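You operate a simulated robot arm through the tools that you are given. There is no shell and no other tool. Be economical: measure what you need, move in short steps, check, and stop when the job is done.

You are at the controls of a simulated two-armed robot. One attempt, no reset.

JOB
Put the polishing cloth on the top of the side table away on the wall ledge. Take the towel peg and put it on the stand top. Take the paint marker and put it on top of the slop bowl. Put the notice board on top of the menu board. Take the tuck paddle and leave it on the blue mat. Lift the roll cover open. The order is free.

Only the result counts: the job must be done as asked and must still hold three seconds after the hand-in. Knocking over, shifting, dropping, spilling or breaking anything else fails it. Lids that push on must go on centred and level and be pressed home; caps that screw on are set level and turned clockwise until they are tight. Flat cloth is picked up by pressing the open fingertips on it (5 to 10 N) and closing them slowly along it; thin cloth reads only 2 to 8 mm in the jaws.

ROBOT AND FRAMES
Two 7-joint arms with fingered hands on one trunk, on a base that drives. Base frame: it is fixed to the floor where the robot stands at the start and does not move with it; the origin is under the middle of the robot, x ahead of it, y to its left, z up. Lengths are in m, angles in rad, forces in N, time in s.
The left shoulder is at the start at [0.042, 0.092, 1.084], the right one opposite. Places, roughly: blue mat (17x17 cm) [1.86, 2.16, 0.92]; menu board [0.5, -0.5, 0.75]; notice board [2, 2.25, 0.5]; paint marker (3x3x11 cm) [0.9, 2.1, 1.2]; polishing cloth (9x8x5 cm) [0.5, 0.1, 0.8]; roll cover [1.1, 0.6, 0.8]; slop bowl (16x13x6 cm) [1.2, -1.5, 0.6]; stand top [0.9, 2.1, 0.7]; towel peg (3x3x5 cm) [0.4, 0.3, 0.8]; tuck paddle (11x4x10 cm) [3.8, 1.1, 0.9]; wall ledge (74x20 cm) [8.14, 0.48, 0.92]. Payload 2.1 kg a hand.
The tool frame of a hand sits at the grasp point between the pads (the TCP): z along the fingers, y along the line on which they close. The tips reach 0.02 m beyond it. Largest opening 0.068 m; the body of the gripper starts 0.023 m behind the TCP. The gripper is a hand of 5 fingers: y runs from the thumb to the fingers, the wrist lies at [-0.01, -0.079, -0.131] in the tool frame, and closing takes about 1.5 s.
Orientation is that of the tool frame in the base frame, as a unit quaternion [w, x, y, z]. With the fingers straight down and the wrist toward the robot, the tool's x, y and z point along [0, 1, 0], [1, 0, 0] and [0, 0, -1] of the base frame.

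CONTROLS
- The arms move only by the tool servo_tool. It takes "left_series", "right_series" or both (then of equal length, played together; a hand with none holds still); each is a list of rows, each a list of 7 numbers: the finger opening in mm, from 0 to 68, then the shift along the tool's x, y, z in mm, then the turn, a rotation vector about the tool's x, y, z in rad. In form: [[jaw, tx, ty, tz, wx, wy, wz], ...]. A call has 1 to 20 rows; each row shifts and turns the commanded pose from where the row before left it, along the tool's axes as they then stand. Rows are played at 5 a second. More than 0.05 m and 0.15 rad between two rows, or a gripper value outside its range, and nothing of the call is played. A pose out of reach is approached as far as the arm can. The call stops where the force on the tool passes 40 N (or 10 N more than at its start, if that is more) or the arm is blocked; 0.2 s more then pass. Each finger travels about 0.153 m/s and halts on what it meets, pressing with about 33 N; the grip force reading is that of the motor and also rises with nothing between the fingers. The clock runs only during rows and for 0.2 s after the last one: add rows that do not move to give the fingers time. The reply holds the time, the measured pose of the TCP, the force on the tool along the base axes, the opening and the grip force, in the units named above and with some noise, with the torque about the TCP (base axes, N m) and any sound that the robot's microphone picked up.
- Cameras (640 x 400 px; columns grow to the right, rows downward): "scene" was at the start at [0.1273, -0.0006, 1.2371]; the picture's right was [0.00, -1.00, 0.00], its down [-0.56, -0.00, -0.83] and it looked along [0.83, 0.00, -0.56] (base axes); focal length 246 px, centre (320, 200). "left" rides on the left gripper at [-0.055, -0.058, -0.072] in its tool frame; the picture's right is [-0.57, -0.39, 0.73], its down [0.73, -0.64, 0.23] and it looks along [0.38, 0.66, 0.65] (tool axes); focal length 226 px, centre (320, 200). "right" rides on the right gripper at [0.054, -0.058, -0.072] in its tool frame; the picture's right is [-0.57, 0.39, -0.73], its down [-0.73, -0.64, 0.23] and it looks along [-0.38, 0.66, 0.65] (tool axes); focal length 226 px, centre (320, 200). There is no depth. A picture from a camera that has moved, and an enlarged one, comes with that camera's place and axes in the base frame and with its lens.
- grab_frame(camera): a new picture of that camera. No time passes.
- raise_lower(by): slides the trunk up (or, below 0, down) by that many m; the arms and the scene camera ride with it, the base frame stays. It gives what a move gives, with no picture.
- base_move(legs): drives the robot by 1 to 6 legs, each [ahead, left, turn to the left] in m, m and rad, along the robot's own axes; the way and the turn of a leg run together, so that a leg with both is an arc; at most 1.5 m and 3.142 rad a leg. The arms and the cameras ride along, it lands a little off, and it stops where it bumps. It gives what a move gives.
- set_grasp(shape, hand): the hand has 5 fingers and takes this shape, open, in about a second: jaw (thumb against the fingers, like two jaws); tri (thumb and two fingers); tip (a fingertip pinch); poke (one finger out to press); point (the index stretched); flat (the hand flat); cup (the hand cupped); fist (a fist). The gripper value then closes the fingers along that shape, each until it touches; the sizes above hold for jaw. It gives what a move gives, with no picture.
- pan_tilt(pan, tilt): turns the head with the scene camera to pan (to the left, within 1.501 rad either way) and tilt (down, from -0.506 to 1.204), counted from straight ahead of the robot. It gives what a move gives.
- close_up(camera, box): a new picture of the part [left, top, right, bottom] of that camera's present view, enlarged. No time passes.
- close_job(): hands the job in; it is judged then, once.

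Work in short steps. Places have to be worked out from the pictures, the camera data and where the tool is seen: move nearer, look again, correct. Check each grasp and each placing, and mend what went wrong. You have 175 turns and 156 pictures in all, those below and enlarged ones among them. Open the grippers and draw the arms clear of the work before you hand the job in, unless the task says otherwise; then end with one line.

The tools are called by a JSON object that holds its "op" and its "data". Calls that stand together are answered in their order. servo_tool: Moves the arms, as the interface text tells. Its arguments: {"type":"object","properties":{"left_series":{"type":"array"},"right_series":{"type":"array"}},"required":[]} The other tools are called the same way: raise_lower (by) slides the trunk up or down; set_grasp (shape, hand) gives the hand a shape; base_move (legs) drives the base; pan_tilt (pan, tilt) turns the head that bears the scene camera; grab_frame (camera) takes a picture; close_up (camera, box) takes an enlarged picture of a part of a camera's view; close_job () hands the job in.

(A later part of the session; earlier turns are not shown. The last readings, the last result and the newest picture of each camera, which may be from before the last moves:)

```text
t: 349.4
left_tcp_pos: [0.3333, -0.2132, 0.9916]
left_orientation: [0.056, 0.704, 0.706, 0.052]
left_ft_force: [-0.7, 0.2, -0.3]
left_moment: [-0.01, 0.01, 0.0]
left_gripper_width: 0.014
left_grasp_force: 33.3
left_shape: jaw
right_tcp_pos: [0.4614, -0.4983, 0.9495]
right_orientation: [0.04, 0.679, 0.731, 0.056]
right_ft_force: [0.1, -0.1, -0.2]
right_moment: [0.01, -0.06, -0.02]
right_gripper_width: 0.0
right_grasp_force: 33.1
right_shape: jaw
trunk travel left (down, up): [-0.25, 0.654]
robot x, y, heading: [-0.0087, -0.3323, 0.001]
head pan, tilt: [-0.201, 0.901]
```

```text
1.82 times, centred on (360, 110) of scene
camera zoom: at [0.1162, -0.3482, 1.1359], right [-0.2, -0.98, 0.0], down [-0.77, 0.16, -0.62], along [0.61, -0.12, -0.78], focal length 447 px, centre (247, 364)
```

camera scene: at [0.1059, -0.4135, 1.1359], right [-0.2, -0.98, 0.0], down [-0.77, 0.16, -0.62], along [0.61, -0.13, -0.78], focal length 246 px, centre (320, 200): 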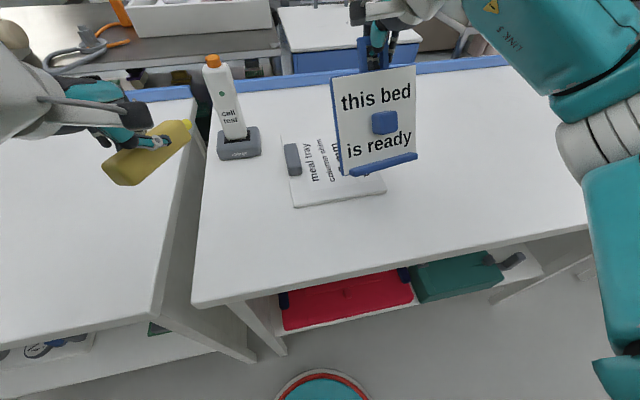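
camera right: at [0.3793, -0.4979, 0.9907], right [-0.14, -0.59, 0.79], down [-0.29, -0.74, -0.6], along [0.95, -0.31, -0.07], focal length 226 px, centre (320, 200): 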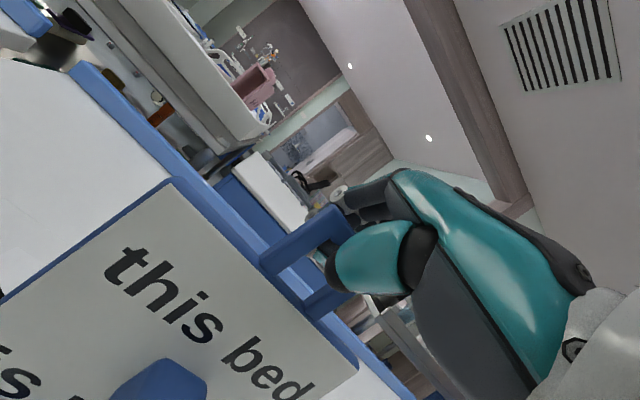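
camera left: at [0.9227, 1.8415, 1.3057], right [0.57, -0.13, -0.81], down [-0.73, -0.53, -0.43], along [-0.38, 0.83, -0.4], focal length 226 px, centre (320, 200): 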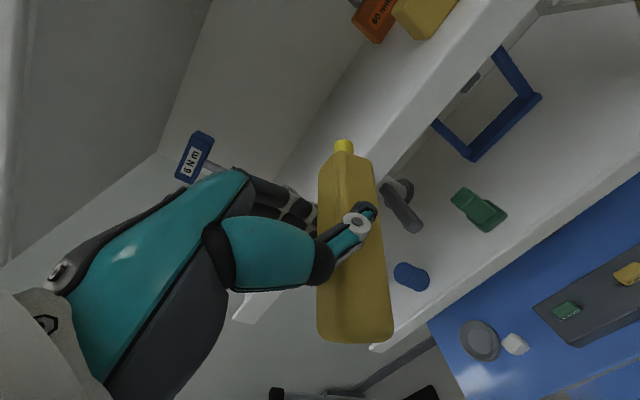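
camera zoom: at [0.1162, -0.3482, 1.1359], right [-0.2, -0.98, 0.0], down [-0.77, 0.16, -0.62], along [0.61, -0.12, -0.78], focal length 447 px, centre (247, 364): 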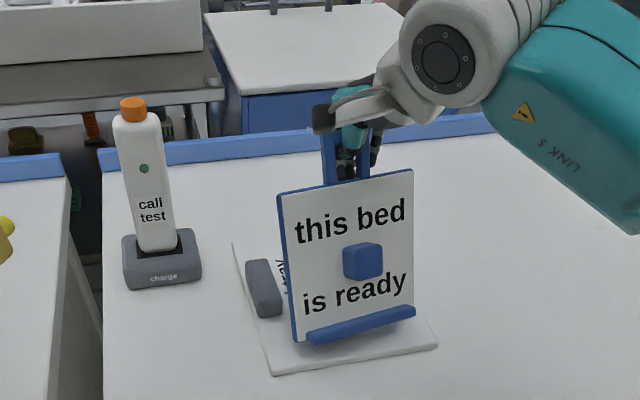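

Resting (load gone). Open gradually now.

{"op": "servo_tool", "data": {"right_series": [[0, 0, 0, 3, 0, 0, 0], [8, 0, 0, 0, 0, 0, 0], [16, 0, 0, 0, 0, 0, 0], [24, 0, 0, 0, 0, 0, 0], [32, 0, 0, 0, 0, 0, 0], [40, 0, 0, 0, 0, 0, 0], [40, 0, 0, 0, 0, 0, 0]]}}

{"op": "close_up", "data": {"camera": "scene", "box": [260, 0, 460, 220]}}

```text
t: 350.9
left_tcp_pos: [0.3332, -0.2122, 0.9913]
left_orientation: [0.056, 0.704, 0.706, 0.051]
left_ft_force: [0.5, 0.3, -0.1]
left_moment: [0.0, -0.01, -0.02]
left_gripper_width: 0.0139
left_grasp_force: 32.7
left_shape: jaw
right_tcp_pos: [0.4609, -0.4985, 0.946]
right_orientation: [0.04, 0.679, 0.731, 0.056]
right_ft_force: [-0.6, -0.2, 0.2]
right_moment: [-0.01, -0.05, 0.0]
right_gripper_width: 0.0392
right_grasp_force: 0.0
right_shape: jaw
trunk travel left (down, up): [-0.25, 0.654]
robot x, y, heading: [-0.0093, -0.3313, -0.004]
head pan, tilt: [-0.201, 0.901]
```

```text
1.82 times, centred on (360, 110) of scene
camera zoom: at [0.1162, -0.3482, 1.1359], right [-0.2, -0.98, 0.0], down [-0.77, 0.16, -0.62], along [0.61, -0.12, -0.78], focal length 447 px, centre (247, 364)
```

zoom: 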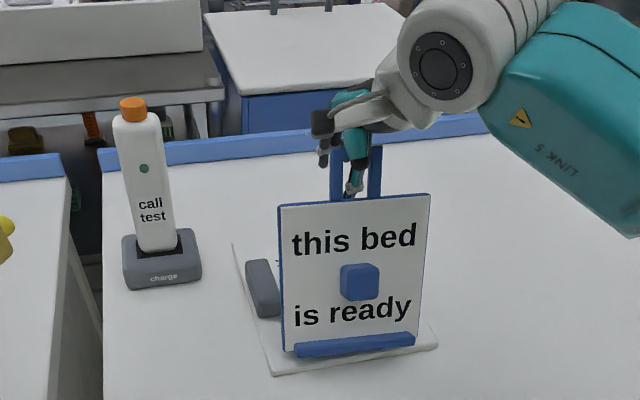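

The board now stands level on the menu board and the thumb is out. Raise the hand straight up.

{"op": "servo_tool", "data": {"right_series": [[44, 0, 0, -8, 0, 0, 0], [48, 0, 1, -10, 0, 0, 0], [50, 0, 1, -15, 0, 0, 0], [50, 0, 2, -25, 0, 0, 0], [50, 0, 2, -35, 0, 0, 0], [50, 0, 0, -40, 0, 0, 0], [50, 0, 0, 0, 0, 0, 0]]}}

{"op": "close_up", "data": {"camera": "scene", "box": [260, 0, 460, 220]}}

```text
t: 352.6
left_tcp_pos: [0.3323, -0.2133, 0.9901]
left_orientation: [0.056, 0.704, 0.706, 0.051]
left_ft_force: [-0.5, -0.1, -0.6]
left_moment: [0.02, 0.03, -0.05]
left_gripper_width: 0.0141
left_grasp_force: 32.8
left_shape: jaw
right_tcp_pos: [0.4485, -0.5026, 1.0801]
right_orientation: [0.04, 0.679, 0.731, 0.056]
right_ft_force: [-0.4, 0.1, 0.7]
right_moment: [-0.01, 0.01, -0.01]
right_gripper_width: 0.0494
right_grasp_force: 0.0
right_shape: jaw
trunk travel left (down, up): [-0.25, 0.654]
robot x, y, heading: [-0.0091, -0.3328, -0.0]
head pan, tilt: [-0.201, 0.901]
```

```text
1.82 times, centred on (360, 110) of scene
camera zoom: at [0.1161, -0.3481, 1.1359], right [-0.2, -0.98, 0.0], down [-0.77, 0.16, -0.62], along [0.61, -0.12, -0.78], focal length 447 px, centre (247, 364)
```

zoom: 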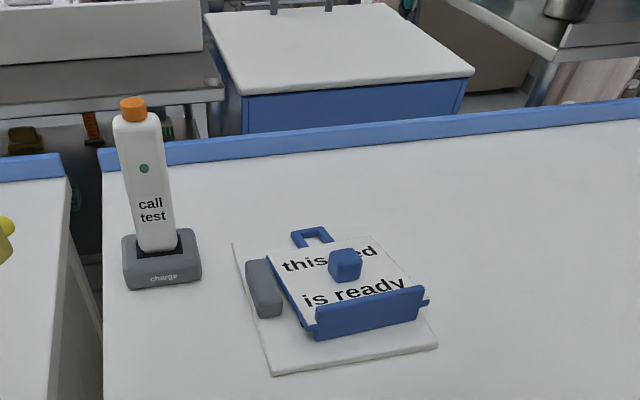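

The notice board settled flat on top of the menu board. Now the marker: raise the trunk, back off and go right to look for the slop bowl.

{"op": "raise_lower", "data": {"by": 0.2}}

{"op": "base_move", "data": {"legs": [[-0.33, 0, 0], [0, -1.1, 0]]}}

{"op": "pan_tilt", "data": {"pan": -0.15, "tilt": 0.5}}

{"op": "grab_frame", "data": {"camera": "scene"}}

```text
t: 354.7
left_tcp_pos: [0.3344, -0.2129, 1.1909]
left_orientation: [0.057, 0.704, 0.706, 0.051]
left_ft_force: [0.2, 0.3, -0.5]
left_moment: [0.0, -0.01, 0.06]
left_gripper_width: 0.0141
left_grasp_force: 33.0
left_shape: jaw
right_tcp_pos: [0.4486, -0.5023, 1.2784]
right_orientation: [0.039, 0.678, 0.732, 0.057]
right_ft_force: [-0.2, 0.8, -0.2]
right_moment: [-0.04, 0.01, 0.02]
right_gripper_width: 0.0495
right_grasp_force: 0.2
right_shape: jaw
trunk travel left (down, up): [-0.45, 0.454]
robot x, y, heading: [-0.0122, -0.3362, -0.003]
head pan, tilt: [-0.201, 0.901]
```

```text
t: 362.1
left_tcp_pos: [0.0086, -1.32, 1.1916]
left_orientation: [0.057, 0.707, 0.704, 0.051]
left_ft_force: [-0.2, 1.1, -0.4]
left_moment: [0.01, 0.03, 0.02]
left_gripper_width: 0.0138
left_grasp_force: 32.8
left_shape: jaw
right_tcp_pos: [0.1251, -1.6111, 1.2784]
right_orientation: [0.04, 0.681, 0.729, 0.057]
right_ft_force: [-1.3, 0.4, 0.3]
right_moment: [0.0, -0.02, 0.01]
right_gripper_width: 0.0497
right_grasp_force: 0.0
right_shape: jaw
trunk travel left (down, up): [-0.45, 0.454]
robot x, y, heading: [-0.3329, -1.4389, -0.012]
head pan, tilt: [-0.201, 0.901]
```

```text
t: 363.0
left_tcp_pos: [0.009, -1.3214, 1.1898]
left_orientation: [0.056, 0.707, 0.704, 0.051]
left_ft_force: [-0.1, 0.2, -0.5]
left_moment: [0.0, 0.04, 0.0]
left_gripper_width: 0.0142
left_grasp_force: 33.1
left_shape: jaw
right_tcp_pos: [0.1234, -1.6099, 1.2793]
right_orientation: [0.04, 0.682, 0.728, 0.056]
right_ft_force: [0.2, -0.9, -0.4]
right_moment: [0.01, 0.0, 0.02]
right_gripper_width: 0.0498
right_grasp_force: 0.1
right_shape: jaw
trunk travel left (down, up): [-0.45, 0.454]
robot x, y, heading: [-0.3359, -1.4396, -0.004]
head pan, tilt: [-0.15, 0.499]
```

```text
16 pictures are left
camera scene: at [-0.2201, -1.4532, 1.3713], right [-0.16, -0.99, 0.0], down [-0.47, 0.07, -0.88], along [0.87, -0.14, -0.48], focal length 246 px, centre (320, 200)
```

scene: 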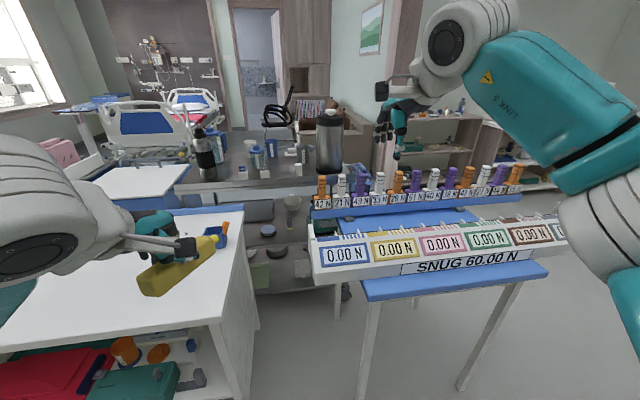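

The expected bowl location projects to about (292, 201), on the steel cart's lower shelf. Zoom there.

{"op": "close_up", "data": {"camera": "scene", "box": [230, 150, 350, 310]}}

```text
2.50 times, centred on (290, 230) of scene
camera zoom: at [-0.2201, -1.4532, 1.3713], right [-0.16, -0.99, 0.0], down [-0.47, 0.07, -0.88], along [0.87, -0.14, -0.48], focal length 615 px, centre (395, 125)
```

zoom: 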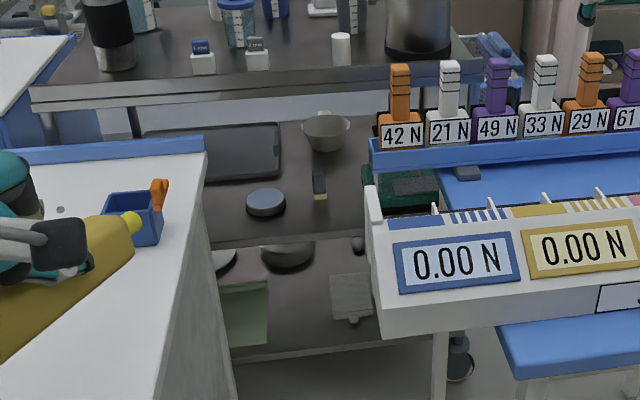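

The bowl is the grey bowl on the cart's lower shelf near its back edge, reachable from the aisle side. On the way I'll do the roll cover: drive around to (1.1, 1.2) and face −y.

{"op": "base_move", "data": {"legs": [[0, 1.4, 0], [0, 1.25, 0], [1.43, 0, 0], [0, 0, -1.57]]}}

{"op": "pan_tilt", "data": {"pan": 0, "tilt": 0.85}}

{"op": "grab_frame", "data": {"camera": "scene"}}

```text
t: 386.5
left_tcp_pos: [1.2752, 0.7766, 1.1906]
left_orientation: [0.075, 0.997, -0.033, -0.006]
left_ft_force: [-0.2, -0.3, -0.5]
left_moment: [-0.04, 0.03, -0.01]
left_gripper_width: 0.0138
left_grasp_force: 32.9
left_shape: jaw
right_tcp_pos: [0.979, 0.6803, 1.2788]
right_orientation: [0.068, 0.998, 0.004, 0.01]
right_ft_force: [-0.7, 0.2, 0.5]
right_moment: [0.02, -0.04, -0.01]
right_gripper_width: 0.0497
right_grasp_force: 0.1
right_shape: jaw
trunk travel left (down, up): [-0.45, 0.454]
robot x, y, heading: [1.178, 1.1236, -1.637]
head pan, tilt: [-0.15, 0.499]
```

```text
t: 387.3
left_tcp_pos: [1.2756, 0.7764, 1.1911]
left_orientation: [0.075, 0.997, -0.032, -0.006]
left_ft_force: [0.0, 0.5, -0.9]
left_moment: [0.01, 0.0, 0.0]
left_gripper_width: 0.0139
left_grasp_force: 33.6
left_shape: jaw
right_tcp_pos: [0.9804, 0.6776, 1.2801]
right_orientation: [0.068, 0.998, 0.003, 0.011]
right_ft_force: [-0.8, -1.0, -0.3]
right_moment: [0.0, -0.01, 0.03]
right_gripper_width: 0.0496
right_grasp_force: 0.0
right_shape: jaw
trunk travel left (down, up): [-0.45, 0.454]
robot x, y, heading: [1.1786, 1.1253, -1.638]
head pan, tilt: [0.0, 0.85]
```

```text
14 pictures are left
camera scene: at [1.1718, 1.0218, 1.3414], right [-1.0, 0.07, 0.0], down [0.05, 0.75, -0.66], along [-0.04, -0.66, -0.75], focal length 246 px, centre (320, 200)
```

scene: 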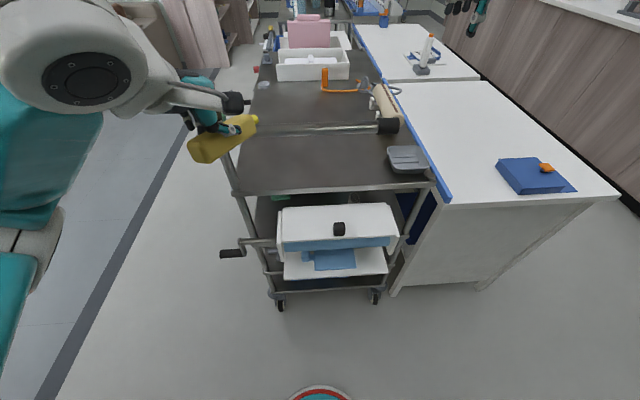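

The roll cover is the white lid with a black knob on the cart's end. Zoom in.

{"op": "close_up", "data": {"camera": "scene", "box": [240, 160, 440, 300]}}

```text
2.86 times, centred on (340, 230) of scene
camera zoom: at [1.1718, 1.0218, 1.3414], right [-1.0, 0.07, 0.0], down [0.05, 0.75, -0.66], along [-0.04, -0.66, -0.75], focal length 703 px, centre (263, 114)
```

zoom: 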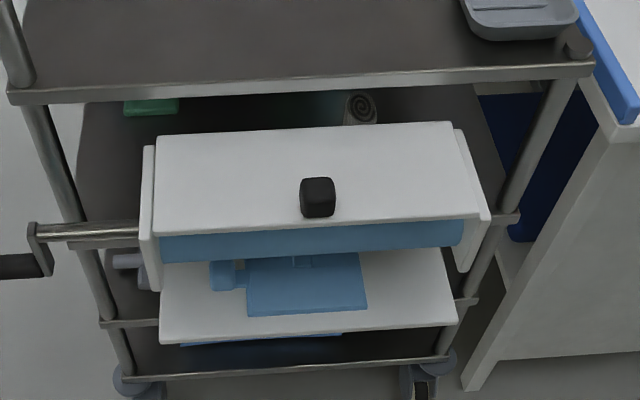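

Plan: pinch the knob sideways (closing along x, the hinge direction) so it can pivot while I lift along the arc. I square the heading, move 9 cm closer, lower the trunk, and rotate the right hand by 90°.

{"op": "base_move", "data": {"legs": [[0.08, 0, 0.067]]}}

{"op": "raise_lower", "data": {"by": -0.1}}

{"op": "servo_tool", "data": {"right_series": [[60, 0, -14, 0, 0.13, 0, 0], [60, 0, -14, 0, 0, 0, -0.14], [60, 0, 0, 0, 0, 0, -0.14], [60, 0, 0, 0, 0, 0, -0.14], [60, 0, 0, 0, 0, 0, -0.14], [60, 0, 0, 0, 0, 0, -0.14], [60, 0, 0, 0, 0, 0, -0.14], [60, 0, 0, 0, 0, 0, -0.14], [60, 0, 0, 0, 0, 0, -0.14], [60, 0, 0, 0, 0, 0, -0.14], [60, 0, 0, 0, 0, 0, -0.14], [60, 0, 0, 0, 0, 0, -0.14], [60, 0, 0, 0, 0, 0, 0]]}}

```text
t: 388.4
left_tcp_pos: [1.2959, 0.7026, 1.1907]
left_orientation: [0.074, 0.997, 0.0, -0.003]
left_ft_force: [-0.9, -0.1, -0.4]
left_moment: [-0.01, -0.03, 0.0]
left_gripper_width: 0.014
left_grasp_force: 32.6
left_shape: jaw
right_tcp_pos: [1.0073, 0.5858, 1.2793]
right_orientation: [0.067, 0.997, 0.036, 0.012]
right_ft_force: [-0.1, 0.4, 0.4]
right_moment: [0.03, 0.0, 0.03]
right_gripper_width: 0.0498
right_grasp_force: 0.1
right_shape: jaw
trunk travel left (down, up): [-0.45, 0.454]
robot x, y, heading: [1.1782, 1.045, -1.572]
head pan, tilt: [0.0, 0.85]
```

```text
t: 389.7
left_tcp_pos: [1.2953, 0.7031, 1.091]
left_orientation: [0.076, 0.997, 0.001, -0.004]
left_ft_force: [-0.2, -0.6, -0.6]
left_moment: [0.0, 0.01, 0.01]
left_gripper_width: 0.0138
left_grasp_force: 33.2
left_shape: jaw
right_tcp_pos: [1.008, 0.5872, 1.1789]
right_orientation: [0.067, 0.997, 0.038, 0.011]
right_ft_force: [0.4, 0.6, 0.6]
right_moment: [0.02, 0.01, 0.01]
right_gripper_width: 0.0495
right_grasp_force: 0.0
right_shape: jaw
trunk travel left (down, up): [-0.35, 0.554]
robot x, y, heading: [1.1769, 1.0446, -1.569]
head pan, tilt: [0.0, 0.85]
```

```text
t: 392.5
left_tcp_pos: [1.2955, 0.7041, 1.0902]
left_orientation: [0.075, 0.997, 0.0, -0.004]
left_ft_force: [-0.4, -0.5, -0.2]
left_moment: [0.0, -0.04, 0.02]
left_gripper_width: 0.014
left_grasp_force: 33.4
left_shape: jaw
right_tcp_pos: [1.0151, 0.6421, 1.168]
right_orientation: [0.005, 0.973, 0.229, 0.011]
right_ft_force: [0.3, 0.1, 0.2]
right_moment: [0.01, 0.01, 0.0]
right_gripper_width: 0.0595
right_grasp_force: 0.1
right_shape: jaw
right hand out of reach, approached as far as the arm can: row 4, 5, 6, 7, 8, 9, 10, 11, 12
trunk travel left (down, up): [-0.35, 0.554]
robot x, y, heading: [1.1782, 1.048, -1.567]
head pan, tilt: [0.0, 0.85]
```

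The 90° rotation isn't reachable here. I'll pinch the knob with the normal grip and rotate with the lid instead. Un-rotate and go above the knob.

{"op": "servo_tool", "data": {"right_series": [[64, 0, 0, 0, 0, 0, 0.115], [64, 0, 0, 0, 0, 0, 0.115], [64, 0, 0, 0, 0, 0, 0.115], [64, 0, 0, 0, 0, 0, 0.115], [64, 17, -4.6, 34, 0, 0, 0], [64, 17, -4.6, 34, 0, 0, 0], [64, 17, -4.6, 34, 0, 0, 0], [64, 17, -4.6, 34, 0, 0, 0], [64, 17, -4.6, 34, 0, 0, 0], [64, 0, 0, 0, 0, 0, 0]]}}

{"op": "grab_frame", "data": {"camera": "right"}}

```text
t: 394.7
left_tcp_pos: [1.2974, 0.7031, 1.0912]
left_orientation: [0.076, 0.997, 0.0, -0.003]
left_ft_force: [-0.7, -0.6, -0.7]
left_moment: [0.0, -0.02, 0.03]
left_gripper_width: 0.014
left_grasp_force: 33.6
left_shape: jaw
right_tcp_pos: [1.106, 0.6654, 1.0012]
right_orientation: [0.003, 1.0, 0.0, 0.012]
right_ft_force: [0.2, 0.5, -0.3]
right_moment: [-0.04, -0.04, 0.02]
right_gripper_width: 0.0638
right_grasp_force: 0.0
right_shape: jaw
trunk travel left (down, up): [-0.35, 0.554]
robot x, y, heading: [1.1731, 1.0425, -1.566]
head pan, tilt: [0.0, 0.85]
```

```text
12 pictures are left
camera right: at [1.1572, 0.7238, 1.0751], right [-0.58, -0.38, 0.72], down [-0.73, 0.64, -0.25], along [-0.36, -0.67, -0.65], focal length 226 px, centre (320, 200)
```

right: 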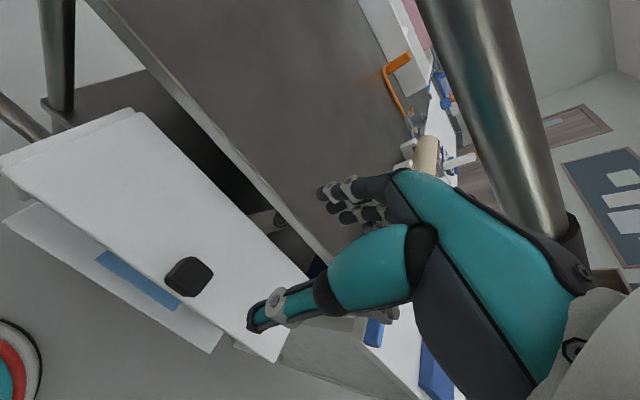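

Knob at (1.10, 0.674, 0.83). Descend onto it and close.

{"op": "servo_tool", "data": {"right_series": [[66, -6, -8, 40, 0, 0, 0], [66, 0, 0, 45, 0, 0, 0], [66, 0, 0, 45, 0, 0, 0], [66, 0, 0, 20, 0, 0, 0], [66, 0, 0, 8, 0, 0, 0], [66, 0, 0, 0, 0, 0, 0]]}}

{"op": "close_up", "data": {"camera": "right", "box": [120, 100, 480, 400]}}

```text
t: 396.1
left_tcp_pos: [1.2955, 0.7036, 1.0908]
left_orientation: [0.076, 0.997, 0.001, -0.004]
left_ft_force: [0.6, -0.3, -0.3]
left_moment: [-0.03, 0.0, -0.02]
left_gripper_width: 0.0137
left_grasp_force: 33.7
left_shape: jaw
right_tcp_pos: [1.1, 0.6715, 0.8417]
right_orientation: [0.003, 1.0, 0.002, 0.01]
right_ft_force: [0.1, 0.5, -0.4]
right_moment: [0.02, 0.02, -0.04]
right_gripper_width: 0.0657
right_grasp_force: 0.0
right_shape: jaw
trunk travel left (down, up): [-0.35, 0.554]
robot x, y, heading: [1.1768, 1.0464, -1.567]
head pan, tilt: [0.0, 0.85]
```

```text
1.33 times, centred on (300, 250) of right
camera zoom: at [1.1526, 0.7312, 0.9162], right [-0.58, -0.38, 0.72], down [-0.73, 0.64, -0.25], along [-0.36, -0.67, -0.65], focal length 301 px, centre (347, 133)
```

zoom: 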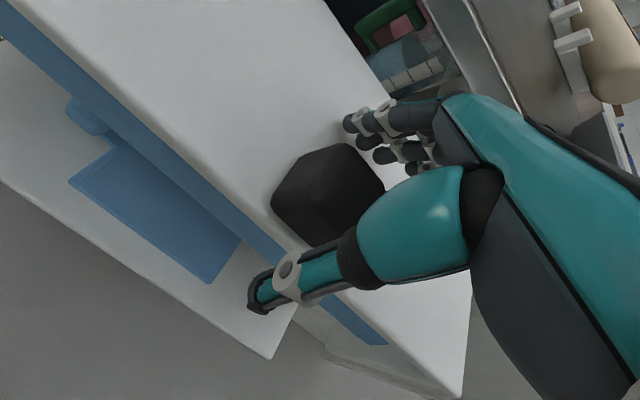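

Knob is between thumb and fingers. Lower 4 mm and close.

{"op": "servo_tool", "data": {"right_series": [[60, 0, 0, 4, 0, 0, 0], [48, 0, 0, 0, 0, 0, 0], [38, 0, 0, 0, 0, 0, 0], [28, 0, 0, 0, 0, 0, 0], [18, 0, 0, 0, 0, 0, 0], [8, 0, 0, 0, 0, 0, 0], [8, 0, 0, 0, 0, 0, 0], [8, 0, 0, 0, 0, 0, 0]]}}

```text
t: 397.9
left_tcp_pos: [1.2952, 0.7043, 1.0917]
left_orientation: [0.076, 0.997, 0.0, -0.003]
left_ft_force: [-0.3, -0.1, -0.1]
left_moment: [0.0, -0.03, 0.01]
left_gripper_width: 0.0141
left_grasp_force: 32.7
left_shape: jaw
right_tcp_pos: [1.1014, 0.6732, 0.8398]
right_orientation: [0.002, 1.0, 0.0, 0.01]
right_ft_force: [0.3, 6.6, 1.3]
right_moment: [0.09, 0.02, -0.01]
right_gripper_width: 0.0249
right_grasp_force: 33.0
right_shape: jaw
trunk travel left (down, up): [-0.35, 0.554]
robot x, y, heading: [1.1761, 1.0441, -1.576]
head pan, tilt: [0.0, 0.85]
```

Held. Lift along the arc (4 steps of 0.12 rad, radius ≈0.09 m).

{"op": "servo_tool", "data": {"right_series": [[8, 0, 2, -10.8, 0.12, 0, 0], [8, 0, 2, -10.8, 0.12, 0, 0], [8, 0, 2, -10.8, 0.12, 0, 0], [8, 0, 2, -10.8, 0.12, 0, 0], [8, 0, 0, 0, 0, 0, 0]]}}

{"op": "close_up", "data": {"camera": "scene", "box": [220, 100, 460, 300]}}

```text
t: 399.1
left_tcp_pos: [1.2958, 0.7026, 1.0904]
left_orientation: [0.076, 0.997, 0.0, -0.004]
left_ft_force: [0.6, -0.8, -0.3]
left_moment: [-0.03, -0.02, 0.02]
left_gripper_width: 0.0138
left_grasp_force: 33.0
left_shape: jaw
right_tcp_pos: [1.1021, 0.654, 0.8793]
right_orientation: [-0.238, 0.971, 0.004, 0.01]
right_ft_force: [-2.9, -5.2, -0.9]
right_moment: [-0.29, 0.08, 0.01]
right_gripper_width: 0.0248
right_grasp_force: 33.3
right_shape: jaw
trunk travel left (down, up): [-0.35, 0.554]
robot x, y, heading: [1.1751, 1.045, -1.57]
head pan, tilt: [0.0, 0.85]
```

```text
2.00 times, centred on (340, 200) of scene
camera zoom: at [1.1757, 0.9293, 1.2407], right [-1.0, 0.0, 0.0], down [0.0, 0.75, -0.66], along [0.0, -0.66, -0.75], focal length 492 px, centre (280, 200)
```

zoom: 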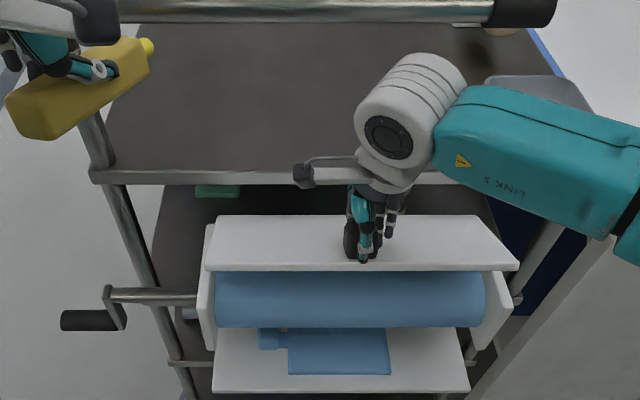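

The lid is opening smoothly (≈27°). Continue the arc.

{"op": "servo_tool", "data": {"right_series": [[8, 0, 2.5, -10.8, 0.12, 0, 0], [8, 0, 2.5, -10.8, 0.12, 0, 0], [8, 0, 2.5, -10.8, 0.12, 0, 0], [8, 0, 2.5, -10.8, 0.12, 0, 0], [8, 0, 0, 0, 0, 0, 0]]}}

{"op": "close_up", "data": {"camera": "scene", "box": [220, 100, 460, 300]}}

```text
t: 399.9
left_tcp_pos: [1.2822, 0.7076, 1.0901]
left_orientation: [0.076, 0.997, -0.013, -0.004]
left_ft_force: [0.3, 0.8, -1.9]
left_moment: [0.0, -0.02, 0.02]
left_gripper_width: 0.0137
left_grasp_force: 32.9
left_shape: jaw
right_tcp_pos: [1.0999, 0.6658, 0.8896]
right_orientation: [-0.41, 0.912, -0.004, 0.008]
right_ft_force: [7.6, -4.8, 1.6]
right_moment: [-0.61, -0.16, 0.13]
right_gripper_width: 0.0319
right_grasp_force: 32.9
right_shape: jaw
right hand out of reach, approached as far as the arm can: row 3, 4
trunk travel left (down, up): [-0.35, 0.554]
robot x, y, heading: [1.1705, 1.0539, -1.596]
head pan, tilt: [0.0, 0.85]
stopped in row 4 (right hand): the force on the tool passed its limit (the readings are from after the stop); the commanded pose is now the measured one
```

```text
2.00 times, centred on (340, 200) of scene
camera zoom: at [1.1684, 0.9491, 1.242], right [-1.0, 0.03, 0.0], down [0.02, 0.74, -0.67], along [-0.02, -0.67, -0.75], focal length 492 px, centre (280, 200)
```

zoom: 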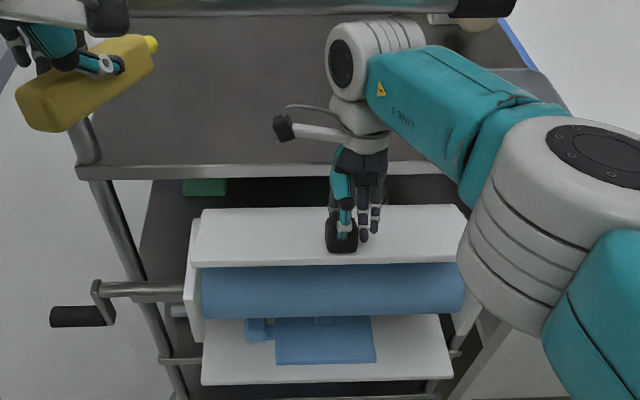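

The wrist reached its limit at ≈30–40°. I release carefully to see whether the lid stays by itself, backing the hand up and off.

{"op": "servo_tool", "data": {"right_series": [[20, 0, 0, 0, 0, 0, 0], [34, 0, 0, 0, 0, 0, 0], [48, 0, 0, 0, 0, 0, 0], [60, 0, 0, 0, 0, 0, 0], [68, 0, 0, -10, 0, 0, 0], [68, 0, 0, -25, 0, 0, 0], [68, 0, 0, -20, -0.12, 0, 0], [68, 0, 0, 0, -0.12, 0, 0], [68, 0, 0, 0, -0.12, 0, 0], [68, 0, 0, -10, -0.12, 0, 0], [68, 0, 0, -10, -0.12, 0, 0], [68, 0, 0, -10, -0.12, 0, 0]]}}

{"op": "close_up", "data": {"camera": "scene", "box": [220, 80, 460, 300]}}

```text
t: 402.0
left_tcp_pos: [1.2906, 0.695, 1.0941]
left_orientation: [0.096, 0.994, -0.008, -0.047]
left_ft_force: [-0.4, -0.5, -0.3]
left_moment: [0.01, 0.02, -0.02]
left_gripper_width: 0.0139
left_grasp_force: 32.5
left_shape: jaw
right_tcp_pos: [1.0875, 0.6215, 0.8793]
right_orientation: [-0.281, 0.958, -0.054, -0.016]
right_ft_force: [0.9, 9.9, 2.2]
right_moment: [-0.01, 0.01, -0.05]
right_gripper_width: 0.0675
right_grasp_force: 0.0
right_shape: jaw
right hand out of reach, approached as far as the arm can: row 5, 6
trunk travel left (down, up): [-0.35, 0.554]
robot x, y, heading: [1.1653, 1.0493, -1.545]
head pan, tilt: [0.0, 0.85]
stopped in row 10 (right hand): the force on the tool passed its limit (the readings are from after the stop); the commanded pose is now the measured one
```

```text
1.82 times, centred on (340, 190) of scene
camera zoom: at [1.1775, 0.8667, 1.2382], right [-1.0, -0.03, 0.01], down [-0.03, 0.79, -0.62], along [0.01, -0.62, -0.79], focal length 447 px, centre (284, 218)
```

zoom: 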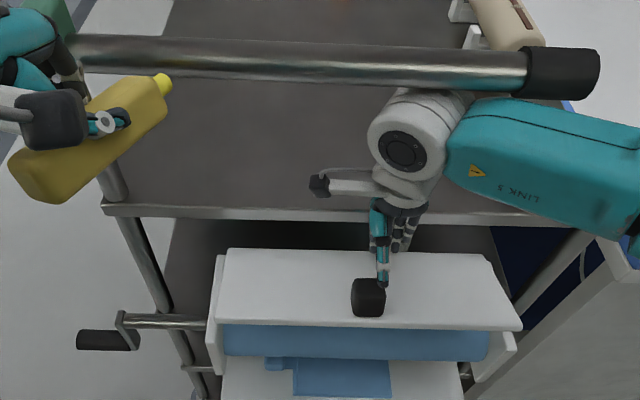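

The wrist is under the cart's bar, so I stop pushing up: rotate the hand upright in place and slide it toward me.

{"op": "servo_tool", "data": {"right_series": [[68, 0, -2, 0, -0.1, 0, 0], [68, 0, -3, 0, -0.1, 0, 0], [68, 0, -4, 0, -0.1, 0, 0], [68, 0, -5, -2, -0.1, 0, 0], [68, 0, -8, -4, -0.1, 0, 0], [68, 0, 0, 0, 0, 0, 0]]}}

```text
t: 402.3
left_tcp_pos: [1.2692, 0.7799, 1.1249]
left_orientation: [0.139, 0.985, 0.048, -0.093]
left_ft_force: [0.7, -2.0, -0.9]
left_moment: [0.09, -0.01, -0.03]
left_gripper_width: 0.0133
left_grasp_force: 32.9
left_shape: jaw
right_tcp_pos: [1.0639, 0.6568, 0.9019]
right_orientation: [-0.217, 0.974, -0.057, -0.02]
right_ft_force: [1.1, -0.4, -0.1]
right_moment: [0.02, 0.04, 0.0]
right_gripper_width: 0.068
right_grasp_force: 0.1
right_shape: jaw
trunk travel left (down, up): [-0.35, 0.554]
robot x, y, heading: [1.1342, 1.0423, -1.42]
head pan, tilt: [0.0, 0.85]
stopped in row 1 (left hand): the arm was blocked; the commanded pose is now the measured one
```

The robot got pushed; take one look before moving again.

{"op": "servo_tool", "data": {"right_series": [[68, 0, 0, 0, 0, 0, 0], [68, 0, 0, 0, 0, 0, 0]]}}

{"op": "grab_frame", "data": {"camera": "scene"}}

```text
t: 402.9
left_tcp_pos: [1.2859, 0.7588, 1.1083]
left_orientation: [0.123, 0.991, 0.017, -0.048]
left_ft_force: [0.5, -0.8, -0.4]
left_moment: [-0.01, -0.02, 0.0]
left_gripper_width: 0.0133
left_grasp_force: 32.6
left_shape: jaw
right_tcp_pos: [1.0827, 0.6634, 0.8946]
right_orientation: [-0.236, 0.971, -0.038, -0.018]
right_ft_force: [0.1, 0.0, 0.2]
right_moment: [0.02, 0.02, 0.0]
right_gripper_width: 0.0679
right_grasp_force: 0.0
right_shape: jaw
trunk travel left (down, up): [-0.35, 0.554]
robot x, y, heading: [1.1563, 1.0464, -1.499]
head pan, tilt: [0.0, 0.85]
```

```text
7 pictures are left
camera scene: at [1.1642, 0.9319, 1.2408], right [-1.0, -0.07, 0.0], down [-0.06, 0.75, -0.66], along [0.05, -0.66, -0.75], focal length 246 px, centre (320, 200)
```

scene: 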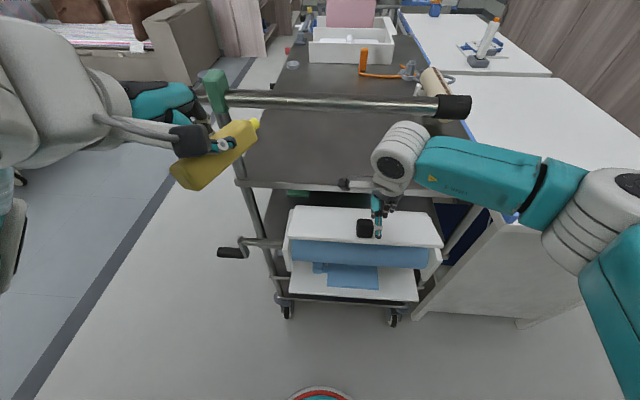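

The lid stays open at ≈25° by itself. I withdraw the right hand toward me, close it and tilt it forward to push the lid further from below its lip.

{"op": "servo_tool", "data": {"right_series": [[68, 0, -22, -11, 0, 0, 0], [68, 0, -22, -11, 0, 0, 0], [60, 0, -31, 16, 0, 0, 0], [40, 0, -31, 16, 0, 0, 0], [20, 0, -31, 16, 0, 0, 0], [0, 0, 0, 0, -0.14, 0, 0], [0, 0, 0, 0, -0.14, 0, 0], [0, 0, 0, 0, -0.14, 0, 0], [0, 0, 0, 0, -0.14, 0, 0], [0, 0, 0, 0, -0.14, 0, 0], [0, 0, 0, 0, -0.14, 0, 0], [0, 0, 0, 0, -0.14, 0, 0], [0, 0, 0, 0, 0, 0, 0]]}}

```text
t: 405.7
left_tcp_pos: [1.2803, 0.7616, 1.1099]
left_orientation: [0.126, 0.991, 0.016, -0.05]
left_ft_force: [0.4, -0.2, -0.2]
left_moment: [0.0, -0.03, 0.03]
left_gripper_width: 0.0134
left_grasp_force: 32.4
left_shape: jaw
right_tcp_pos: [1.1091, 0.7702, 0.923]
right_orientation: [0.251, 0.967, -0.026, -0.034]
right_ft_force: [-0.2, 0.3, 1.2]
right_moment: [0.03, 0.0, 0.02]
right_gripper_width: 0.0
right_grasp_force: 33.2
right_shape: jaw
right hand out of reach, approached as far as the arm can: row 7, 8, 9, 10
trunk travel left (down, up): [-0.35, 0.554]
robot x, y, heading: [1.1517, 1.0536, -1.497]
head pan, tilt: [0.0, 0.85]
```

Bring the closed hand just below/in front of the lip, then push in and up.

{"op": "servo_tool", "data": {"right_series": [[0, 0, -6, 30, 0, 0, 0], [0, 0, -6, 30, 0, 0, 0], [0, 0, -5, 29, 0, 0, 0], [0, 0, 15, 9, 0, 0, 0], [0, 0, 15, 9, 0, 0, 0], [0, 0, 0, 0, 0, 0, 0]]}}

{"op": "close_up", "data": {"camera": "scene", "box": [240, 140, 480, 300]}}

```text
t: 407.1
left_tcp_pos: [1.2811, 0.7634, 1.1099]
left_orientation: [0.126, 0.991, 0.015, -0.05]
left_ft_force: [0.6, 0.0, -0.3]
left_moment: [0.01, 0.01, 0.02]
left_gripper_width: 0.0133
left_grasp_force: 33.1
left_shape: jaw
right_tcp_pos: [1.1195, 0.7095, 0.8479]
right_orientation: [0.249, 0.967, -0.028, -0.035]
right_ft_force: [0.9, 17.4, 5.1]
right_moment: [-0.12, 0.0, 0.0]
right_gripper_width: 0.0
right_grasp_force: 33.4
right_shape: jaw
right hand out of reach, approached as far as the arm can: row 3, 5
trunk travel left (down, up): [-0.35, 0.554]
robot x, y, heading: [1.1537, 1.0436, -1.496]
head pan, tilt: [0.0, 0.85]
```

```text
2.50 times, centred on (360, 220) of scene
camera zoom: at [1.1605, 0.9364, 1.2411], right [-1.0, -0.07, 0.0], down [-0.05, 0.75, -0.66], along [0.05, -0.66, -0.75], focal length 615 px, centre (220, 150)
```

zoom: 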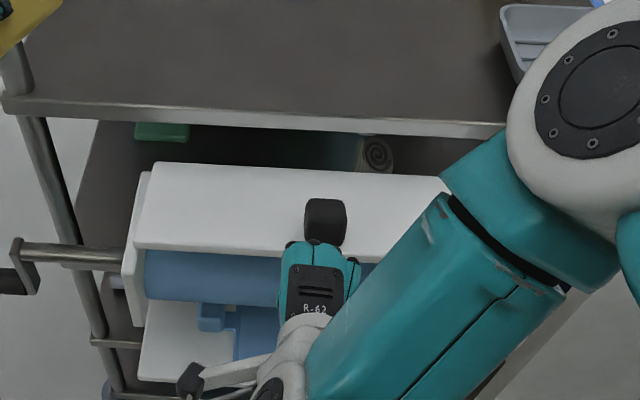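

Contact with the lip's front edge. Back off slightly, lower 25 mm with the trunk, go in under the lip, then lift with the trunk.

{"op": "servo_tool", "data": {"right_series": [[0, 0, -13, -7, 0, 0, 0], [0, 0, 0, 0, 0, 0, 0]]}}

{"op": "raise_lower", "data": {"by": -0.028}}

{"op": "servo_tool", "data": {"right_series": [[0, 0, 13, 7, 0, 0, 0], [0, 0, 13, 7, 0, 0, 0], [0, 0, 8, 4, 0, 0, 0], [0, 0, 0, 0, 0, 0, 0]]}}

{"op": "raise_lower", "data": {"by": 0.05}}

```text
t: 407.7
left_tcp_pos: [1.2809, 0.7612, 1.1097]
left_orientation: [0.125, 0.991, 0.017, -0.049]
left_ft_force: [0.5, 0.1, -0.6]
left_moment: [-0.03, 0.02, 0.0]
left_gripper_width: 0.0135
left_grasp_force: 33.4
left_shape: jaw
right_tcp_pos: [1.1211, 0.723, 0.8478]
right_orientation: [0.249, 0.967, -0.026, -0.034]
right_ft_force: [-0.2, 0.7, 0.8]
right_moment: [-0.01, -0.03, -0.02]
right_gripper_width: 0.0001
right_grasp_force: 32.6
right_shape: jaw
trunk travel left (down, up): [-0.35, 0.554]
robot x, y, heading: [1.1536, 1.0461, -1.496]
head pan, tilt: [0.0, 0.85]
```

```text
t: 408.5
left_tcp_pos: [1.2827, 0.7613, 1.0805]
left_orientation: [0.122, 0.991, 0.02, -0.047]
left_ft_force: [0.0, 0.4, -0.2]
left_moment: [0.01, 0.01, 0.01]
left_gripper_width: 0.0133
left_grasp_force: 33.3
left_shape: jaw
right_tcp_pos: [1.1195, 0.7237, 0.8187]
right_orientation: [0.249, 0.967, -0.028, -0.036]
right_ft_force: [-0.5, -0.7, -0.6]
right_moment: [0.01, 0.04, 0.0]
right_gripper_width: 0.0
right_grasp_force: 32.9
right_shape: jaw
trunk travel left (down, up): [-0.322, 0.582]
robot x, y, heading: [1.1524, 1.0511, -1.502]
head pan, tilt: [0.0, 0.85]
```

```text
t: 409.5
left_tcp_pos: [1.2831, 0.7617, 1.0817]
left_orientation: [0.124, 0.991, 0.018, -0.047]
left_ft_force: [0.2, 0.6, -0.5]
left_moment: [-0.01, -0.03, 0.02]
left_gripper_width: 0.0134
left_grasp_force: 32.8
left_shape: jaw
right_tcp_pos: [1.1187, 0.6845, 0.8202]
right_orientation: [0.249, 0.967, -0.028, -0.036]
right_ft_force: [0.5, 2.5, -0.4]
right_moment: [-0.12, 0.0, -0.01]
right_gripper_width: 0.0
right_grasp_force: 33.1
right_shape: jaw
trunk travel left (down, up): [-0.322, 0.582]
robot x, y, heading: [1.1537, 1.0483, -1.5]
head pan, tilt: [0.0, 0.85]
```

```text
t: 410.4
left_tcp_pos: [1.2827, 0.7609, 1.1312]
left_orientation: [0.123, 0.991, 0.019, -0.048]
left_ft_force: [0.2, 1.1, -0.5]
left_moment: [-0.03, -0.01, 0.02]
left_gripper_width: 0.0132
left_grasp_force: 33.0
left_shape: jaw
right_tcp_pos: [1.1172, 0.6852, 0.8703]
right_orientation: [0.249, 0.967, -0.028, -0.037]
right_ft_force: [0.9, 0.0, -0.7]
right_moment: [0.0, 0.02, 0.03]
right_gripper_width: 0.0003
right_grasp_force: 33.2
right_shape: jaw
trunk travel left (down, up): [-0.372, 0.532]
robot x, y, heading: [1.1507, 1.0512, -1.495]
head pan, tilt: [0.0, 0.85]
```

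It slid under and lifted freely. Continue pushing up and back in steps.

{"op": "servo_tool", "data": {"right_series": [[0, 0, 20, -12, 0, 0, 0], [0, 0, 20, -10, 0, 0, 0], [0, 0, 20, -8, 0, 0, 0], [0, 0, 0, 0, 0, 0, 0]]}}

{"op": "close_up", "data": {"camera": "scene", "box": [240, 120, 480, 300]}}

```text
t: 411.4
left_tcp_pos: [1.2825, 0.7614, 1.1314]
left_orientation: [0.124, 0.991, 0.019, -0.048]
left_ft_force: [0.2, -0.6, -0.7]
left_moment: [-0.02, 0.02, -0.03]
left_gripper_width: 0.0134
left_grasp_force: 32.8
left_shape: jaw
right_tcp_pos: [1.1185, 0.6469, 0.9229]
right_orientation: [0.248, 0.968, -0.028, -0.036]
right_ft_force: [-0.7, 0.2, -1.1]
right_moment: [0.01, -0.01, -0.01]
right_gripper_width: 0.0
right_grasp_force: 32.8
right_shape: jaw
trunk travel left (down, up): [-0.372, 0.532]
robot x, y, heading: [1.1518, 1.0491, -1.49]
head pan, tilt: [0.0, 0.85]
```

```text
2.22 times, centred on (360, 210) of scene
camera zoom: at [1.1602, 0.9366, 1.2629], right [-1.0, -0.07, 0.0], down [-0.05, 0.75, -0.66], along [0.05, -0.66, -0.75], focal length 547 px, centre (231, 178)
```

zoom: 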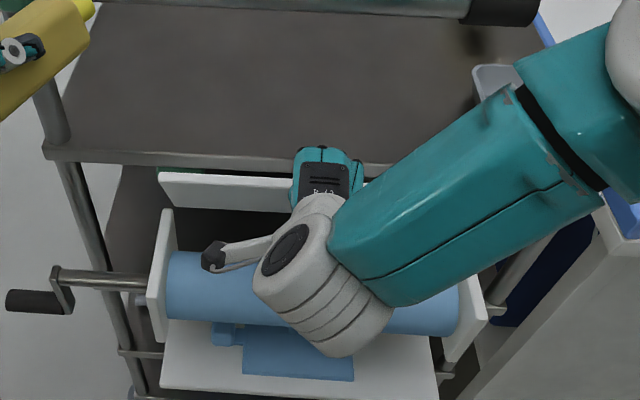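

The lid is now nearly vertical. Push a bit further back to its stop.

{"op": "servo_tool", "data": {"right_series": [[0, 0, 8, 2, 0, 0, 0], [0, 0, 8, 2, 0, 0, 0], [0, 0, 8, 2, 0, 0, 0], [0, 0, 0, 0, 0, 0, 0]]}}

```text
t: 412.4
left_tcp_pos: [1.2848, 0.762, 1.1318]
left_orientation: [0.124, 0.991, 0.019, -0.047]
left_ft_force: [-0.5, 0.2, -0.8]
left_moment: [0.01, -0.05, 0.01]
left_gripper_width: 0.0132
left_grasp_force: 32.8
left_shape: jaw
right_tcp_pos: [1.1159, 0.6248, 0.932]
right_orientation: [0.249, 0.967, -0.029, -0.037]
right_ft_force: [-0.7, 4.0, 8.6]
right_moment: [0.14, 0.05, 0.0]
right_gripper_width: 0.0
right_grasp_force: 33.2
right_shape: jaw
trunk travel left (down, up): [-0.372, 0.532]
robot x, y, heading: [1.1551, 1.0483, -1.499]
head pan, tilt: [0.0, 0.85]
```

Retract the hand straight back and check that the lid stays.

{"op": "servo_tool", "data": {"right_series": [[0, 0, -20, -16, 0, 0, 0], [0, 0, -25, -15, 0, 0, 0], [0, 0, -25, -15, 0, 0, 0], [0, 0, -25, -15, 0, 0, 0], [0, 0, 0, 0, 0, 0, 0]]}}

{"op": "close_up", "data": {"camera": "scene", "box": [200, 80, 480, 300]}}

```text
t: 413.6
left_tcp_pos: [1.2812, 0.7612, 1.1302]
left_orientation: [0.122, 0.991, 0.019, -0.047]
left_ft_force: [-0.2, -0.7, -0.3]
left_moment: [0.02, -0.02, -0.01]
left_gripper_width: 0.0135
left_grasp_force: 33.0
left_shape: jaw
right_tcp_pos: [1.1256, 0.7331, 0.9381]
right_orientation: [0.248, 0.968, -0.028, -0.037]
right_ft_force: [0.4, 0.8, -0.1]
right_moment: [0.01, -0.01, 0.0]
right_gripper_width: 0.0
right_grasp_force: 33.1
right_shape: jaw
trunk travel left (down, up): [-0.372, 0.532]
robot x, y, heading: [1.1515, 1.0472, -1.503]
head pan, tilt: [0.0, 0.85]
```

```text
1.82 times, centred on (340, 190) of scene
camera zoom: at [1.1602, 0.9366, 1.2629], right [-1.0, -0.07, 0.0], down [-0.05, 0.75, -0.66], along [0.05, -0.66, -0.75], focal length 447 px, centre (284, 218)
```

zoom: 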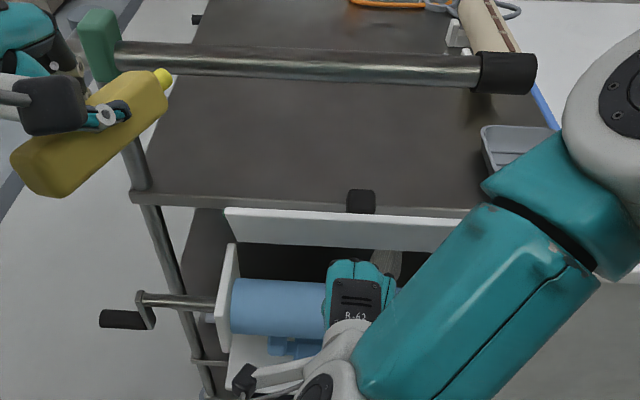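

The lid stays open. Now the marker: back off, turn to face −x and drive along the aisle to (1.95, −1.4) behind the cart with the bowl.

{"op": "raise_lower", "data": {"by": 0.1}}

{"op": "base_move", "data": {"legs": [[-0.2, 0, 0], [0, 0, -1.64], [-0.85, 0, 0], [0, 1.4, 0], [0, 1.25, 0]]}}

{"op": "raise_lower", "data": {"by": -0.3}}

{"op": "pan_tilt", "data": {"pan": 0.1, "tilt": 0.55}}

{"op": "grab_frame", "data": {"camera": "scene"}}

```text
t: 414.9
left_tcp_pos: [1.2826, 0.7619, 1.2306]
left_orientation: [0.122, 0.991, 0.019, -0.047]
left_ft_force: [-0.1, -0.1, -0.4]
left_moment: [-0.01, 0.01, 0.03]
left_gripper_width: 0.0131
left_grasp_force: 32.5
left_shape: jaw
right_tcp_pos: [1.1257, 0.7361, 1.0385]
right_orientation: [0.247, 0.968, -0.028, -0.037]
right_ft_force: [0.2, -0.5, 0.0]
right_moment: [-0.02, 0.02, -0.02]
right_gripper_width: 0.0
right_grasp_force: 33.2
right_shape: jaw
trunk travel left (down, up): [-0.472, 0.432]
robot x, y, heading: [1.1528, 1.0488, -1.494]
head pan, tilt: [0.0, 0.85]
```

```text
t: 437.2
left_tcp_pos: [1.7621, -1.5069, 1.2309]
left_orientation: [-0.049, -0.688, 0.714, 0.122]
left_ft_force: [-0.3, 0.0, 0.6]
left_moment: [0.0, 0.01, 0.02]
left_gripper_width: 0.0133
left_grasp_force: 32.7
left_shape: jaw
right_tcp_pos: [1.7489, -1.3479, 1.0381]
right_orientation: [-0.141, -0.637, 0.729, 0.207]
right_ft_force: [-0.6, 0.2, 0.2]
right_moment: [0.03, 0.01, -0.02]
right_gripper_width: 0.0001
right_grasp_force: 33.2
right_shape: jaw
trunk travel left (down, up): [-0.472, 0.432]
robot x, y, heading: [2.0593, -1.3991, 3.141]
head pan, tilt: [0.0, 0.85]
```

```text
t: 440.2
left_tcp_pos: [1.7475, -1.506, 0.914]
left_orientation: [-0.024, -0.692, 0.715, 0.099]
left_ft_force: [0.0, 0.0, 0.4]
left_moment: [0.02, 0.03, 0.03]
left_gripper_width: 0.0132
left_grasp_force: 32.6
left_shape: jaw
right_tcp_pos: [1.7487, -1.3479, 0.739]
right_orientation: [-0.142, -0.637, 0.729, 0.206]
right_ft_force: [0.6, -0.5, 0.2]
right_moment: [-0.01, 0.02, 0.02]
right_gripper_width: 0.0001
right_grasp_force: 33.5
right_shape: jaw
trunk travel left (down, up): [-0.172, 0.732]
robot x, y, heading: [2.0573, -1.398, 3.136]
head pan, tilt: [0.0, 0.85]
```

```text
t: 441.0
left_tcp_pos: [1.7475, -1.5069, 0.9131]
left_orientation: [-0.024, -0.692, 0.715, 0.098]
left_ft_force: [0.0, -0.5, -0.1]
left_moment: [0.0, -0.01, 0.04]
left_gripper_width: 0.0134
left_grasp_force: 32.9
left_shape: jaw
right_tcp_pos: [1.7489, -1.3478, 0.7387]
right_orientation: [-0.142, -0.638, 0.729, 0.206]
right_ft_force: [-0.1, 1.1, -0.7]
right_moment: [-0.02, 0.01, 0.0]
right_gripper_width: 0.0
right_grasp_force: 32.8
right_shape: jaw
trunk travel left (down, up): [-0.172, 0.732]
robot x, y, heading: [2.0575, -1.4011, 3.138]
head pan, tilt: [0.099, 0.55]
```

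```text
3 pictures are left
camera scene: at [1.9003, -1.408, 1.0859], right [-0.1, 1.0, 0.0], down [0.52, 0.05, -0.85], along [-0.85, -0.08, -0.52], focal length 246 px, centre (320, 200)
```

scene: 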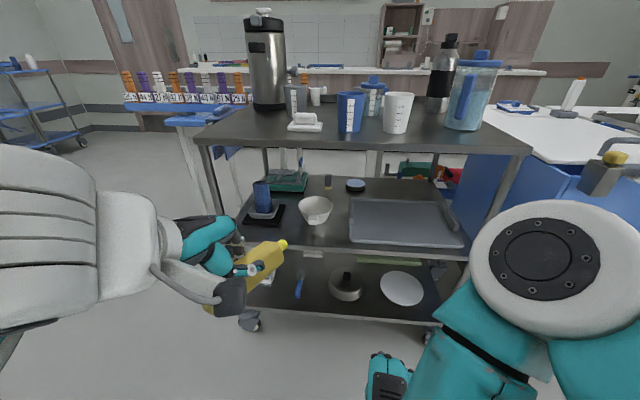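

The bowl is at (1.171, −1.495, 0.605), about 0.145 m inside the cart's near edge (x≈1.315); the shelf above has its underside at ≈0.855. Drive 0.2 ahead, lower the trunk, and set the left hand to tilt 0.5 at z≈0.705 in front of the cart.

{"op": "base_move", "data": {"legs": [[0.2, 0, 0]]}}

{"op": "raise_lower", "data": {"by": -0.09}}

{"op": "servo_tool", "data": {"left_series": [[3, -3, 14, 35, -0.075, 0, 0], [3, -3, 14, 35, -0.075, 0, 0], [3, -3, 14, 35, -0.075, 0, 0], [3, -3, 14, 30, -0.075, 0, 0], [3, 0, 0, 0, 0, 0, 0]]}}

```text
t: 442.6
left_tcp_pos: [1.5475, -1.5045, 0.9138]
left_orientation: [-0.024, -0.691, 0.716, 0.097]
left_ft_force: [0.0, 0.4, -0.4]
left_moment: [0.0, -0.01, -0.01]
left_gripper_width: 0.0133
left_grasp_force: 32.8
left_shape: jaw
right_tcp_pos: [1.5485, -1.346, 0.738]
right_orientation: [-0.142, -0.636, 0.73, 0.207]
right_ft_force: [-0.1, -0.4, 0.2]
right_moment: [0.02, 0.05, -0.02]
right_gripper_width: 0.0001
right_grasp_force: 33.1
right_shape: jaw
trunk travel left (down, up): [-0.172, 0.732]
robot x, y, heading: [1.8568, -1.3997, 3.137]
head pan, tilt: [0.099, 0.55]
```

```text
t: 443.8
left_tcp_pos: [1.5345, -1.5048, 0.8067]
left_orientation: [-0.002, -0.694, 0.716, 0.075]
left_ft_force: [-0.4, -0.3, -0.2]
left_moment: [0.04, -0.02, 0.01]
left_gripper_width: 0.0133
left_grasp_force: 33.1
left_shape: jaw
right_tcp_pos: [1.5488, -1.3463, 0.6492]
right_orientation: [-0.142, -0.636, 0.73, 0.206]
right_ft_force: [0.0, 0.2, 0.8]
right_moment: [0.01, -0.01, 0.0]
right_gripper_width: 0.0001
right_grasp_force: 33.1
right_shape: jaw
trunk travel left (down, up): [-0.082, 0.822]
robot x, y, heading: [1.858, -1.3986, 3.142]
head pan, tilt: [0.099, 0.55]
```

```text
t: 445.0
left_tcp_pos: [1.4435, -1.4763, 0.6932]
left_orientation: [-0.105, -0.685, 0.698, 0.18]
left_ft_force: [0.1, -0.7, -0.3]
left_moment: [0.0, -0.01, 0.03]
left_gripper_width: 0.0133
left_grasp_force: 33.8
left_shape: jaw
left hand out of reach, approached as far as the arm can: row 1
right_tcp_pos: [1.5487, -1.3469, 0.6482]
right_orientation: [-0.142, -0.635, 0.73, 0.207]
right_ft_force: [-0.5, -0.1, 0.3]
right_moment: [0.01, -0.05, 0.02]
right_gripper_width: 0.0001
right_grasp_force: 33.0
right_shape: jaw
trunk travel left (down, up): [-0.082, 0.822]
robot x, y, heading: [1.8615, -1.3955, 3.138]
head pan, tilt: [0.099, 0.55]
```

Increase the tilt by 0.2 and start extending toward the bowl; then check the pose.

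{"op": "servo_tool", "data": {"left_series": [[3, 0, 0, 0, -0.1, 0, 0], [3, 0, 0, 0, -0.1, 0, 0], [3, 4, 33, 20, 0, 0, 0], [3, 4, 33, 20, 0, 0, 0], [3, 4, 33, 20, 0, 0, 0], [3, 0, 0, 0, 0, 0, 0]]}}

```text
t: 446.4
left_tcp_pos: [1.328, -1.4842, 0.6981]
left_orientation: [-0.173, -0.672, 0.676, 0.249]
left_ft_force: [-0.3, -0.6, 0.0]
left_moment: [-0.01, -0.02, -0.02]
left_gripper_width: 0.0133
left_grasp_force: 33.1
left_shape: jaw
right_tcp_pos: [1.5486, -1.3466, 0.6477]
right_orientation: [-0.141, -0.636, 0.73, 0.207]
right_ft_force: [0.0, -1.3, -0.4]
right_moment: [0.03, -0.03, 0.0]
right_gripper_width: 0.0001
right_grasp_force: 33.2
right_shape: jaw
trunk travel left (down, up): [-0.082, 0.822]
robot x, y, heading: [1.8637, -1.3989, 3.14]
head pan, tilt: [0.099, 0.55]
```

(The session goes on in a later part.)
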